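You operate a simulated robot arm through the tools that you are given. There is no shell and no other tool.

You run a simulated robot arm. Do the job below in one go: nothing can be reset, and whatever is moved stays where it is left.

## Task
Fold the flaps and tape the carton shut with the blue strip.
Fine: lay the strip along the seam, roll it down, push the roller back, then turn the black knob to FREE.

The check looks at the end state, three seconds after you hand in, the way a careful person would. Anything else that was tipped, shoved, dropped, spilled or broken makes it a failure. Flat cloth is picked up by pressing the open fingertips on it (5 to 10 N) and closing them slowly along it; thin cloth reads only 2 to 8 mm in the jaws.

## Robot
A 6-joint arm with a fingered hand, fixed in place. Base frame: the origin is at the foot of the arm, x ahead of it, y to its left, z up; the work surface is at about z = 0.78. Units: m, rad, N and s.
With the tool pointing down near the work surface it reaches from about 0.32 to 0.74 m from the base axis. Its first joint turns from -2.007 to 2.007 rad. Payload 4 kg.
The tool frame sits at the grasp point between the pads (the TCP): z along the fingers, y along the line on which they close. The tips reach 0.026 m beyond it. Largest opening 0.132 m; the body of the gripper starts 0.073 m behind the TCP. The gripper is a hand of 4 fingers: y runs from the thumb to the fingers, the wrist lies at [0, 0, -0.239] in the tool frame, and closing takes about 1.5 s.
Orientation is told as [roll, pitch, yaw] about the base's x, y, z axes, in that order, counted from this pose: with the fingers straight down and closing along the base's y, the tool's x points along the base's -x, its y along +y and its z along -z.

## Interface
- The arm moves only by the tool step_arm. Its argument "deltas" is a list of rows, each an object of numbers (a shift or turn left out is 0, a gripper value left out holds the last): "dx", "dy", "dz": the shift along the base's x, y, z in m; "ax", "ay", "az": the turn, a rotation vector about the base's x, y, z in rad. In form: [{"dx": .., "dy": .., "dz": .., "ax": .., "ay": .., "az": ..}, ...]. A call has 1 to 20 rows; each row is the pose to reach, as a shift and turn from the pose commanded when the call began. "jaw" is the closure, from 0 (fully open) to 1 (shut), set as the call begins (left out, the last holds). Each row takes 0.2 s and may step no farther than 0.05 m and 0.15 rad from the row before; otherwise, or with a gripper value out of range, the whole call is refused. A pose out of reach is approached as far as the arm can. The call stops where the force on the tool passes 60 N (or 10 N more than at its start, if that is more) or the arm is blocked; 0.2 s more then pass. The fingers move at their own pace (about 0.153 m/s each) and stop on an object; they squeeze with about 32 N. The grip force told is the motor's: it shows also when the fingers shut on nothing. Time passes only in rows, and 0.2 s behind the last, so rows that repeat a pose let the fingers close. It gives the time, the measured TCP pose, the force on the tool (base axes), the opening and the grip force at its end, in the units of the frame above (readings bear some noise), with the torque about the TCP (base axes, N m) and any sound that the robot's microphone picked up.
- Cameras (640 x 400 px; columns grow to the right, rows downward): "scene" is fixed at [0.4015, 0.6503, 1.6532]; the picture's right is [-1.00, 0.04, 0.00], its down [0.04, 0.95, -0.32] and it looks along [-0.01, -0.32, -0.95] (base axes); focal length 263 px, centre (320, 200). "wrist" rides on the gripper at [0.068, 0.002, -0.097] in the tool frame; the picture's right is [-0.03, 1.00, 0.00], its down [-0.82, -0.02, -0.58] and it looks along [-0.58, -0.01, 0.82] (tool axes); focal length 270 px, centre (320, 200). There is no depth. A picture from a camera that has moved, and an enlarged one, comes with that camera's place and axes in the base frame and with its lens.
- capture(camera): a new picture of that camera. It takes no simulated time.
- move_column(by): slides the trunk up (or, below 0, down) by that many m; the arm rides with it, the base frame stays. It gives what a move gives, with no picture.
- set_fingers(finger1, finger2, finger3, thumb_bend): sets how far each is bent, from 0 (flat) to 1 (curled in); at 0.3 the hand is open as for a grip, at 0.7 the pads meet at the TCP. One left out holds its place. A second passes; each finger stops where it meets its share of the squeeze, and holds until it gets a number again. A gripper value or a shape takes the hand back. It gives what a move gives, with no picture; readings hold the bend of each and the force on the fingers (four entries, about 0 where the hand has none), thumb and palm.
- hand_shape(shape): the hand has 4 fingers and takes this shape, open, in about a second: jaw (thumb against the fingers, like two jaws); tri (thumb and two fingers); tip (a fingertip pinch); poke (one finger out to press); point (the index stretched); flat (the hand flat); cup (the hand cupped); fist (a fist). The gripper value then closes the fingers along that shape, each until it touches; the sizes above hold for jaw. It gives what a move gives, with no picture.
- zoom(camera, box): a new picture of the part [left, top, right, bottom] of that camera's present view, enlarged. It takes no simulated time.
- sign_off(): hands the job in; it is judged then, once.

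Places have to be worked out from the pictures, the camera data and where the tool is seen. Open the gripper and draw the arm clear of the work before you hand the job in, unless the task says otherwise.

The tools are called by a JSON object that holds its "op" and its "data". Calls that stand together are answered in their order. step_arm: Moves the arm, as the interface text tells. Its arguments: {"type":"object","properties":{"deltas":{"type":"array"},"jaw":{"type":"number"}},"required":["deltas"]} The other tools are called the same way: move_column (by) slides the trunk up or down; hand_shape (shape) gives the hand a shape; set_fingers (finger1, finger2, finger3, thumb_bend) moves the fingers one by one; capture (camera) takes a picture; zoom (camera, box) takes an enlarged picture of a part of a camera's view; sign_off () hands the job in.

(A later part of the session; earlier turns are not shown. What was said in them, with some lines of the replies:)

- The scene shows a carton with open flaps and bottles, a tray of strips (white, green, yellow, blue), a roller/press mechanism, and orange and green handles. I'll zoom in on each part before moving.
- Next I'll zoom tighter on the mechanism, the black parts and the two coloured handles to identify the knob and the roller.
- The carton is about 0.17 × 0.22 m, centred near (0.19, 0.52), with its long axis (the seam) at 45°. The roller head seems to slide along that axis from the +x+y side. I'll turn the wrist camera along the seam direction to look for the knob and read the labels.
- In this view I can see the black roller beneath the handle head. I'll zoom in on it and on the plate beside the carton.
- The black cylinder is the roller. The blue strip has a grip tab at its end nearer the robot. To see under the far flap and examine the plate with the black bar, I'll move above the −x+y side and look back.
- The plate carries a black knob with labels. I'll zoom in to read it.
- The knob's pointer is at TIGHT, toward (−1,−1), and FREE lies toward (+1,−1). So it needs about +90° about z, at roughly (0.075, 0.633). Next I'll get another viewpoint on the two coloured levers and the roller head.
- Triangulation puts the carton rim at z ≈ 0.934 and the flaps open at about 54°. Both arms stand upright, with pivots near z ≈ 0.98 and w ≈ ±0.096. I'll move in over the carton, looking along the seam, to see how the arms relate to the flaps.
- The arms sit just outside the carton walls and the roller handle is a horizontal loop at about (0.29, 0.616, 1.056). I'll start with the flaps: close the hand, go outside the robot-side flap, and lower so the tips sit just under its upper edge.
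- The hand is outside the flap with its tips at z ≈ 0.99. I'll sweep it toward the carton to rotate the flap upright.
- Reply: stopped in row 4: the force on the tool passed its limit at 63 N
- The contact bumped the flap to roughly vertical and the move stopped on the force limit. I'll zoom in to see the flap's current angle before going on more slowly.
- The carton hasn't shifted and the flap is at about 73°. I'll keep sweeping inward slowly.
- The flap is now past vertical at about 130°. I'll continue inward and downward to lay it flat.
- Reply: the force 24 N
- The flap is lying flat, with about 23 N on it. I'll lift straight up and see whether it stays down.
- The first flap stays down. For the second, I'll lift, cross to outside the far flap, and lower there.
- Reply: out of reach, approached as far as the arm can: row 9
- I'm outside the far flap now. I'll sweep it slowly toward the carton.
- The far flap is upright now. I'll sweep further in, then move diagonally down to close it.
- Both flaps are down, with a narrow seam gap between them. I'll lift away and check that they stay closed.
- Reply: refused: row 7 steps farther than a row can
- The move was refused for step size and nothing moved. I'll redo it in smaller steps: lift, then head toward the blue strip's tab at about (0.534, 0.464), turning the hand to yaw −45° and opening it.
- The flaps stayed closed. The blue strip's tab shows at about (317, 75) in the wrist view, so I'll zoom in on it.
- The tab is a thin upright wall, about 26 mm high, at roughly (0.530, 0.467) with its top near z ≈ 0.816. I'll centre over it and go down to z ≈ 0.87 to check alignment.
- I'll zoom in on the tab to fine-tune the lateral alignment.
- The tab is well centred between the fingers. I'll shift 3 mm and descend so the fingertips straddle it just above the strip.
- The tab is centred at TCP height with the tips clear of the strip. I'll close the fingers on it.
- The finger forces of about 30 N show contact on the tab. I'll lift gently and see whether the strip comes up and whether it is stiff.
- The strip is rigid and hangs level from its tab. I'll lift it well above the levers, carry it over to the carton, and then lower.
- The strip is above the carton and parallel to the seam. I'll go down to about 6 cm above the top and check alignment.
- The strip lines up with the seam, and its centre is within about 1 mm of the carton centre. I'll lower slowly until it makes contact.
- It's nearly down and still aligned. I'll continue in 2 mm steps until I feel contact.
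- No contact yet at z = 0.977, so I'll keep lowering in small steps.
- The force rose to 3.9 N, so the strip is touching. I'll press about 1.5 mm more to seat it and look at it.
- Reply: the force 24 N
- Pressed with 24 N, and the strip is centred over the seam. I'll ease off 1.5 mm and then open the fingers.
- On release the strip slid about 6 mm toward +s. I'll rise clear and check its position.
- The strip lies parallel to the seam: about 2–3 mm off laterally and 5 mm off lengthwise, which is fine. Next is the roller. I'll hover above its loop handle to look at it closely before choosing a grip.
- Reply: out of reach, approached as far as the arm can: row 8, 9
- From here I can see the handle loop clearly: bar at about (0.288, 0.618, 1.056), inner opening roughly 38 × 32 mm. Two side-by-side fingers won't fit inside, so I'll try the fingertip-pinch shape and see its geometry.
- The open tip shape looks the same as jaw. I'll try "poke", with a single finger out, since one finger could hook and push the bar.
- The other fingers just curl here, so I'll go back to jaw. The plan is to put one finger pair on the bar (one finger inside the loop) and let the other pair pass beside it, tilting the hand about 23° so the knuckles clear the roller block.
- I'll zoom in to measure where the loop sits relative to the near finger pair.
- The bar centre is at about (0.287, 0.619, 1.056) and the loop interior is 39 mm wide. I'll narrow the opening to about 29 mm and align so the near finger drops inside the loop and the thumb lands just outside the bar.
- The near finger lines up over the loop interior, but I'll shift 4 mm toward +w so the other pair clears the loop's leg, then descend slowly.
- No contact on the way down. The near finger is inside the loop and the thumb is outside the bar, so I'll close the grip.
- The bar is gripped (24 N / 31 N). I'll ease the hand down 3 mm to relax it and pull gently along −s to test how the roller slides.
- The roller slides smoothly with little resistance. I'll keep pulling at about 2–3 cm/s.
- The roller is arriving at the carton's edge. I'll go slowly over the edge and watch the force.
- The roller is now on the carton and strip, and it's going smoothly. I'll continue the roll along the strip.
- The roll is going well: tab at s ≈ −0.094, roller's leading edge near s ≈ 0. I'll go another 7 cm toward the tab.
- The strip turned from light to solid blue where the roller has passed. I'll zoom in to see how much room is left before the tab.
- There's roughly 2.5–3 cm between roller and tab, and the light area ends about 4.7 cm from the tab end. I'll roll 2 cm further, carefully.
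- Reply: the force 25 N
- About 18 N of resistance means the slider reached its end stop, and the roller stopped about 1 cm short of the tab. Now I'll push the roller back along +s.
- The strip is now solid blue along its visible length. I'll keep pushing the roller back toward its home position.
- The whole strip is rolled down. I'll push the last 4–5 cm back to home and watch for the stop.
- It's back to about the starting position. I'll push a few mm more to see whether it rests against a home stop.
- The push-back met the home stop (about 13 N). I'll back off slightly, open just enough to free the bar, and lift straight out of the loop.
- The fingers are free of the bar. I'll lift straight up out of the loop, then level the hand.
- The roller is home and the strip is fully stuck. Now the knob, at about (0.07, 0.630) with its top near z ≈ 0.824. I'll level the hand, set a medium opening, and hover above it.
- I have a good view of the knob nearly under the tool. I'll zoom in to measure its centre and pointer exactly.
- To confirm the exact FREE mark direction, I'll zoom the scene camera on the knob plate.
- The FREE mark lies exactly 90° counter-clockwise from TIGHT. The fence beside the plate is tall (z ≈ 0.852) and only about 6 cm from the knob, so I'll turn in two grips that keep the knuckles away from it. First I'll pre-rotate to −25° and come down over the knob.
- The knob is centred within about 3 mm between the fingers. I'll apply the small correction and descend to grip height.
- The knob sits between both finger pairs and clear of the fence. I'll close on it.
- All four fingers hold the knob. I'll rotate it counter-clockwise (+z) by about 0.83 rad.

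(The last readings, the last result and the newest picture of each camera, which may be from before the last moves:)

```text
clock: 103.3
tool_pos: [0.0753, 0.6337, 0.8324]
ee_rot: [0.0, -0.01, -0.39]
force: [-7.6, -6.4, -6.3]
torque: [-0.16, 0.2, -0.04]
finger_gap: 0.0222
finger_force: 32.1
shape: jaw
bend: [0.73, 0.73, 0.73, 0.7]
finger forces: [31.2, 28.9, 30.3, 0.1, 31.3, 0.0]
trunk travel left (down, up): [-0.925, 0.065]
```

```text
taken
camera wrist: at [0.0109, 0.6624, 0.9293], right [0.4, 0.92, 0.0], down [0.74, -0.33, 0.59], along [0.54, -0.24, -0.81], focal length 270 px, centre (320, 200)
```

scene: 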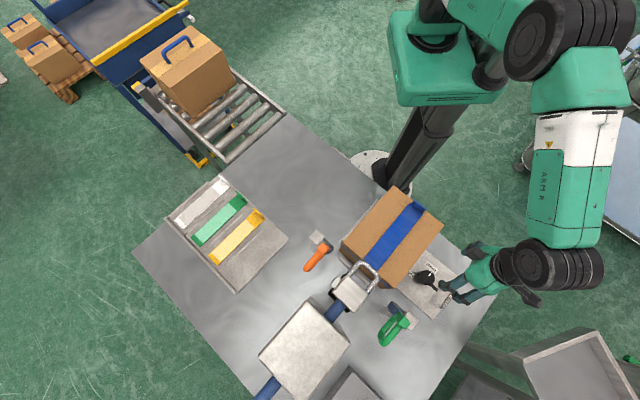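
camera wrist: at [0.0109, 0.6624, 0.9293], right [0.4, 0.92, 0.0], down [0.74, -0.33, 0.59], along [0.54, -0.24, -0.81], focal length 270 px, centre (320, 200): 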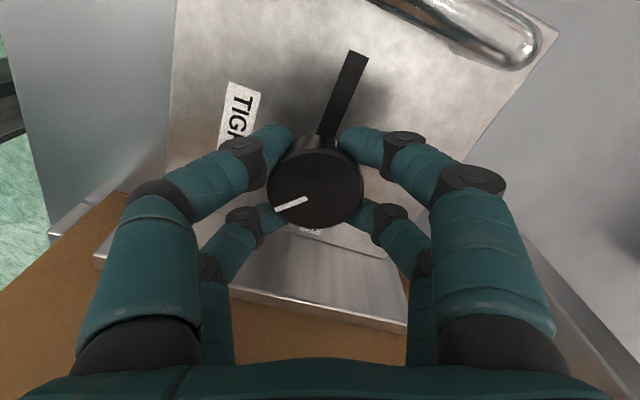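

The knob turned with the hand, about 47°. I'll release, lift, and rotate the hand back for a second grip.

{"op": "step_arm", "data": {"deltas": [{"dz": 0}, {"dz": 0}, {"dz": 0}, {"dz": 0}], "jaw": 0.5}}

{"op": "step_arm", "data": {"deltas": [{"dz": 0.012}, {"dz": 0.025}, {"dz": 0.04}, {"dz": 0.06}, {"dz": 0.07}, {"dz": 0.07, "az": -0.13}, {"dz": 0.07, "az": -0.26}, {"dz": 0.07, "az": -0.39}, {"dz": 0.07, "az": -0.52}, {"dz": 0.07, "az": -0.65}, {"dz": 0.07, "az": -0.76}, {"dz": 0.07, "az": -0.8}, {"dz": 0.07, "az": -0.8}]}}

{"op": "zoom", "data": {"camera": "wrist", "box": [210, 40, 430, 220]}}

```text
clock: 104.3
tool_pos: [0.0763, 0.6354, 0.8329]
ee_rot: [0.002, -0.008, -0.39]
force: [-0.3, -1.7, 0.4]
torque: [-0.03, 0.01, -0.01]
finger_gap: 0.0653
finger_force: 0.1
shape: jaw
bend: [0.73, 0.73, 0.73, 0.7]
finger forces: [0.0, 0.0, 0.0, 0.1, 0.0, 0.1]
trunk travel left (down, up): [-0.925, 0.065]
```

```text
clock: 107.1
tool_pos: [0.0764, 0.6343, 0.9037]
ee_rot: [0.001, -0.009, -1.19]
force: [0.1, 0.7, 0.6]
torque: [-0.01, 0.02, 0.0]
finger_gap: 0.0655
finger_force: 0.1
shape: jaw
bend: [0.73, 0.73, 0.73, 0.7]
finger forces: [0.1, 0.0, 0.0, 0.0, 0.0, 0.0]
trunk travel left (down, up): [-0.925, 0.065]
```

```text
2.22 times, centred on (320, 130) of wrist
camera zoom: at [0.0512, 0.6989, 0.9994], right [0.94, 0.35, 0.0], down [0.28, -0.76, 0.58], along [0.2, -0.55, -0.81], focal length 601 px, centre (320, 356)
```

zoom: 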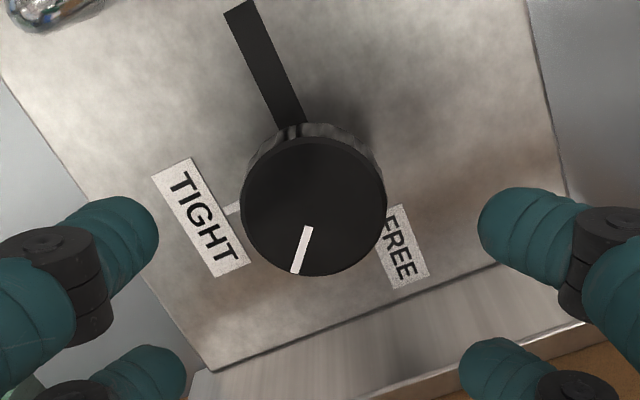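

The pointer is now about halfway and still needs about 40°. I'll descend and grip again at this orientation.

{"op": "step_arm", "data": {"deltas": [{"dz": -0.015}, {"dz": -0.03}, {"dz": -0.045}, {"dz": -0.058}, {"dz": -0.066}, {"dz": -0.071}, {"dz": -0.071}]}}

{"op": "step_arm", "data": {"deltas": [{"dz": 0}, {"dz": 0}, {"dz": 0}, {"dz": 0}, {"dz": 0}], "jaw": 1}}

{"op": "capture", "data": {"camera": "wrist"}}

```text
clock: 108.7
tool_pos: [0.0771, 0.6343, 0.8307]
ee_rot: [0.0, -0.008, -1.19]
force: [0.1, 0.4, 0.6]
torque: [0.01, 0.02, 0.03]
finger_gap: 0.0653
finger_force: 0.0
shape: jaw
bend: [0.73, 0.73, 0.73, 0.7]
finger forces: [0.1, 0.0, 0.0, 0.1, 0.1, 0.0]
trunk travel left (down, up): [-0.925, 0.065]
```

```text
clock: 109.9
tool_pos: [0.0759, 0.634, 0.8308]
ee_rot: [0.0, -0.011, -1.19]
force: [-0.8, -0.5, -5.9]
torque: [0.01, 0.07, 0.04]
finger_gap: 0.0214
finger_force: 32.3
shape: jaw
bend: [0.72, 0.73, 0.73, 0.7]
finger forces: [30.3, 32.3, 29.3, 0.0, 25.6, 0.1]
trunk travel left (down, up): [-0.925, 0.065]
```

```text
taken
camera wrist: at [0.0513, 0.6997, 0.9276], right [0.94, 0.35, 0.0], down [0.28, -0.76, 0.59], along [0.2, -0.55, -0.81], focal length 270 px, centre (320, 200)
```

wrist: 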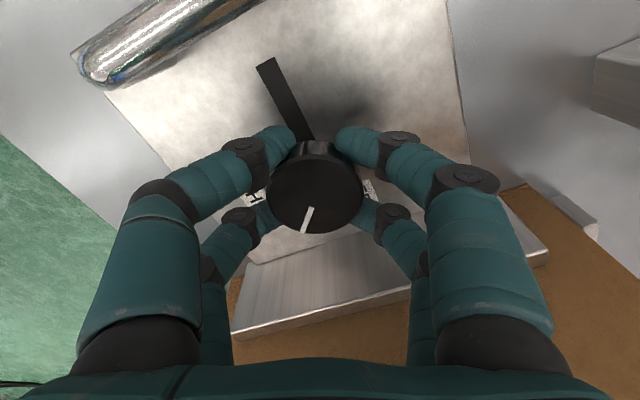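

It's gripped again. I'll rotate the remaining ~42° counter-clockwise.

{"op": "step_arm", "data": {"deltas": [{"az": 0.08}, {"az": 0.16}, {"az": 0.24}, {"az": 0.32}, {"az": 0.4}, {"az": 0.48}, {"az": 0.56}, {"az": 0.63}, {"az": 0.69}, {"az": 0.73}, {"az": 0.73}]}}

{"op": "capture", "data": {"camera": "wrist"}}

```text
clock: 112.3
tool_pos: [0.074, 0.6347, 0.8323]
ee_rot: [-0.001, -0.011, -0.46]
force: [-11.1, 1.9, -11.8]
torque: [0.03, 0.23, -0.04]
finger_gap: 0.0215
finger_force: 32.4
shape: jaw
bend: [0.72, 0.73, 0.73, 0.7]
finger forces: [33.2, 30.7, 28.1, 0.0, 27.5, 0.0]
trunk travel left (down, up): [-0.925, 0.065]
```

```text
taken
camera wrist: at [0.0126, 0.6673, 0.9278], right [0.47, 0.89, 0.0], down [0.72, -0.38, 0.59], along [0.52, -0.27, -0.81], focal length 270 px, centre (320, 200)
```

wrist: 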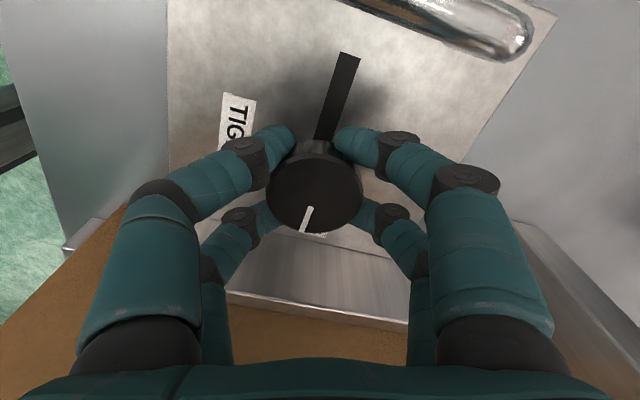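

The pointer now looks nearly in line with the slot, which is the FREE direction. I'll release, lift, and check precisely.

{"op": "step_arm", "data": {"deltas": [{"dz": 0}, {"dz": 0}, {"dz": 0}, {"dz": 0}], "jaw": 0.5}}

{"op": "step_arm", "data": {"deltas": [{"dz": 0.012}, {"dz": 0.025}, {"dz": 0.045}, {"dz": 0.07}, {"dz": 0.11}, {"dz": 0.15}, {"dz": 0.19}, {"dz": 0.19}]}}

{"op": "zoom", "data": {"camera": "wrist", "box": [250, 10, 400, 150]}}

{"op": "zoom", "data": {"camera": "scene", "box": [400, 250, 460, 310]}}

```text
clock: 113.3
tool_pos: [0.0768, 0.6345, 0.8322]
ee_rot: [-0.001, -0.009, -0.46]
force: [1.0, 0.2, -0.6]
torque: [0.02, 0.0, 0.03]
finger_gap: 0.0653
finger_force: 0.0
shape: jaw
bend: [0.73, 0.73, 0.73, 0.7]
finger forces: [0.0, 0.1, 0.0, 0.1, 0.0, 0.0]
trunk travel left (down, up): [-0.925, 0.065]
```

```text
clock: 115.1
tool_pos: [0.0753, 0.638, 1.0226]
ee_rot: [0.0, -0.007, -0.458]
force: [0.0, 0.6, -0.5]
torque: [-0.04, 0.02, 0.0]
finger_gap: 0.0654
finger_force: 0.1
shape: jaw
bend: [0.73, 0.73, 0.73, 0.7]
finger forces: [0.0, 0.0, 0.0, 0.0, 0.1, 0.0]
trunk travel left (down, up): [-0.925, 0.065]
```

```text
2.86 times, centred on (325, 80) of wrist
camera zoom: at [0.0131, 0.6702, 1.1184], right [0.47, 0.88, 0.0], down [0.72, -0.38, 0.58], along [0.52, -0.27, -0.81], focal length 772 px, centre (306, 543)
```

zoom: 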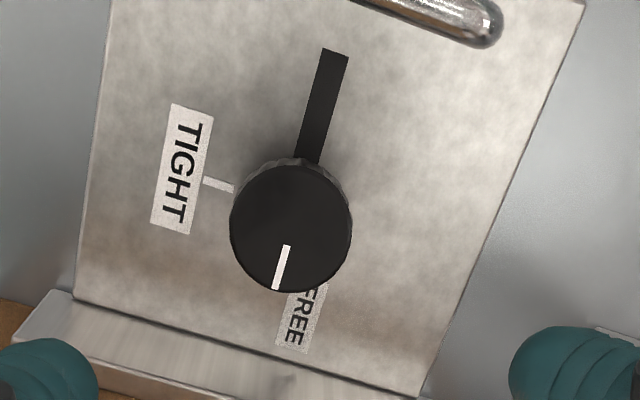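

```text
6.67 times, centred on (430, 280) of scene
camera zoom: at [0.4015, 0.6503, 1.6532], right [-1.0, 0.04, 0.0], down [0.04, 0.95, -0.32], along [-0.01, -0.32, -0.95], focal length 1752 px, centre (-413, -333)
```

zoom: 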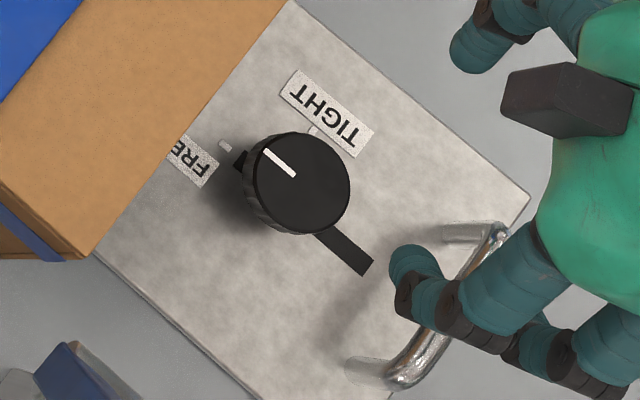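

The pointer is aligned with the FREE mark to within about 2°. I'll lift away, open the hand fully and draw back to the starting area, then inspect everything.

{"op": "step_arm", "data": {"deltas": [{"dz": 0.045}, {"dz": 0.09}, {"dz": 0.13}, {"dx": 0.005, "dy": -0.02, "dz": 0.165}, {"dx": 0.015, "dy": -0.05, "dz": 0.19}, {"dx": 0.03, "dy": -0.09, "dz": 0.21}, {"dx": 0.045, "dy": -0.13, "dz": 0.225}, {"dx": 0.06, "dy": -0.17, "dz": 0.24}, {"dx": 0.075, "dy": -0.21, "dz": 0.25}, {"dx": 0.09, "dy": -0.25, "dz": 0.26}, {"dx": 0.11, "dy": -0.28, "dz": 0.265}, {"dx": 0.125, "dy": -0.29, "dz": 0.265}, {"dx": 0.125, "dy": -0.29, "dz": 0.265}], "jaw": 0}}

{"op": "capture", "data": {"camera": "scene"}}

{"op": "zoom", "data": {"camera": "scene", "box": [320, 170, 480, 310]}}

{"op": "zoom", "data": {"camera": "scene", "box": [240, 230, 440, 400]}}

```text
clock: 117.9
tool_pos: [0.2007, 0.3432, 1.288]
ee_rot: [0.001, -0.009, -0.459]
force: [0.4, 0.1, -0.2]
torque: [0.02, 0.0, -0.03]
finger_gap: 0.1319
finger_force: 0.1
shape: jaw
bend: [0.3, 0.3, 0.3, 0.3]
finger forces: [0.1, 0.0, 0.1, 0.0, 0.0, 0.1]
trunk travel left (down, up): [-0.925, 0.065]
```

```text
taken
```

scene: 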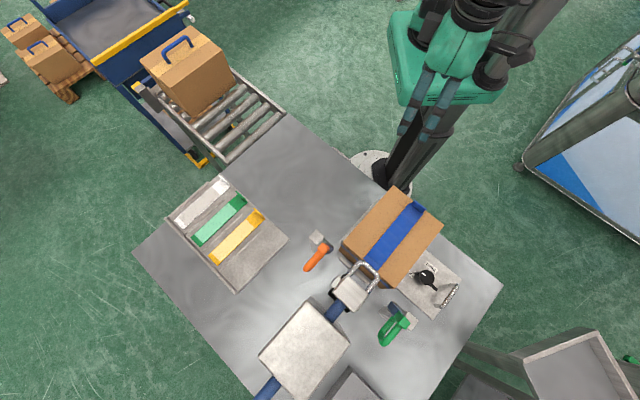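

```text
2.86 times, centred on (400, 240) of scene
camera zoom: at [0.4015, 0.6503, 1.6532], right [-1.0, 0.04, 0.0], down [0.04, 0.95, -0.32], along [-0.01, -0.32, -0.95], focal length 751 px, centre (91, 86)
```

zoom: 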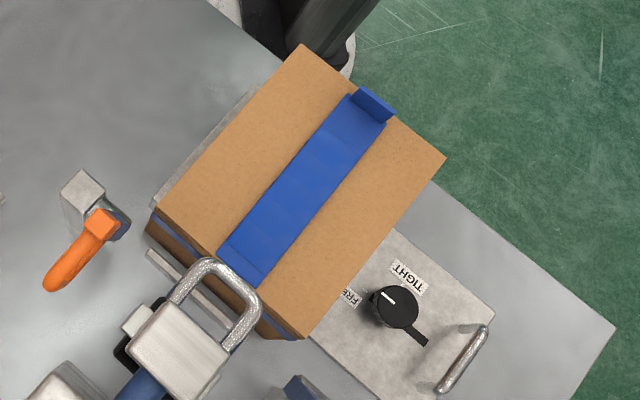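

```text
2.35 times, centred on (340, 315) of scene
camera zoom: at [0.4015, 0.6503, 1.6532], right [-1.0, 0.04, 0.0], down [0.04, 0.95, -0.32], along [-0.01, -0.32, -0.95], focal length 618 px, centre (273, -71)
```

zoom: 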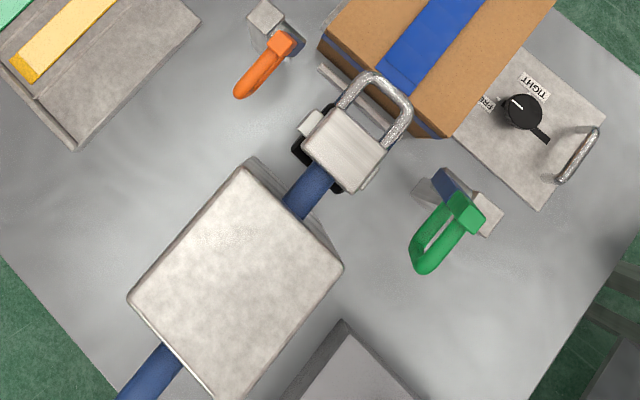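

Everything looks right: seam covered, strip solid blue, roller home, knob at FREE. I'll take one last close look at the strip and knob before handing in.

{"op": "zoom", "data": {"camera": "scene", "box": [360, 190, 440, 275]}}

{"op": "zoom", "data": {"camera": "scene", "box": [405, 255, 455, 300]}}

```text
4.71 times, centred on (400, 232) of scene
camera zoom: at [0.4015, 0.6503, 1.6532], right [-1.0, 0.04, 0.0], down [0.04, 0.95, -0.32], along [-0.01, -0.32, -0.95], focal length 1237 px, centre (-56, 47)
```

zoom: 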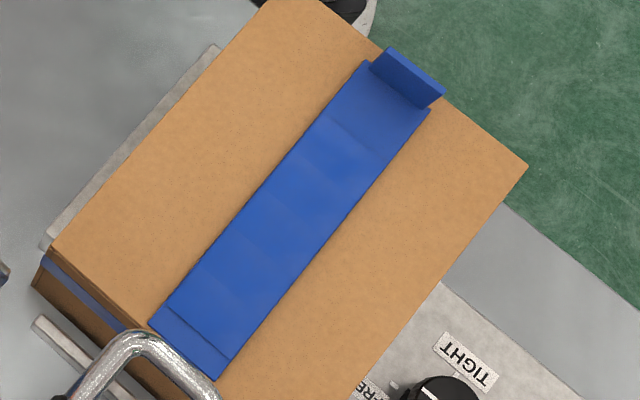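

```text
8.89 times, centred on (430, 278) of scene
camera zoom: at [0.4015, 0.6503, 1.6532], right [-1.0, 0.04, 0.0], down [0.04, 0.95, -0.32], along [-0.01, -0.32, -0.95], focal length 2336 px, centre (-658, -489)
```

zoom: 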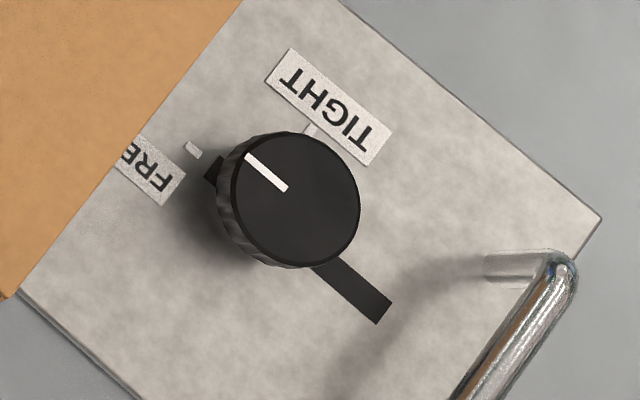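

The flaps are closed, the blue strip is rolled flat along the whole seam, and the roller is at its home stop. The knob points at FREE, and the open hand is clear of the work. I'm handing the job in.

{"op": "sign_off", "data": {}}

```text
The job is handed in.
```

The carton is taped shut with the blue strip and the job is handed in. I have no verdict back yet, so this is how the last pictures looked:

- **Flaps:** both are folded down flat and stayed down.
- **Strip:** it covers the seam along its length, about 5 mm off-centre lengthwise and 2–3 mm sideways. It slid slightly as I let go of it, and I left it there.
- **Roller:** I pulled it over the strip to its end stop, about 1 cm short of the strip's tab. The light-blue area turned solid blue, and I pushed the roller back to its home stop.
- **Knob:** it points at FREE, within about 2°. I turned it in two grips because the fence beside it left little room.

Nothing else appeared to have been touched or moved; the other three strips and the orange and green levers look as they were. The hand is open and the arm is back near where it started.
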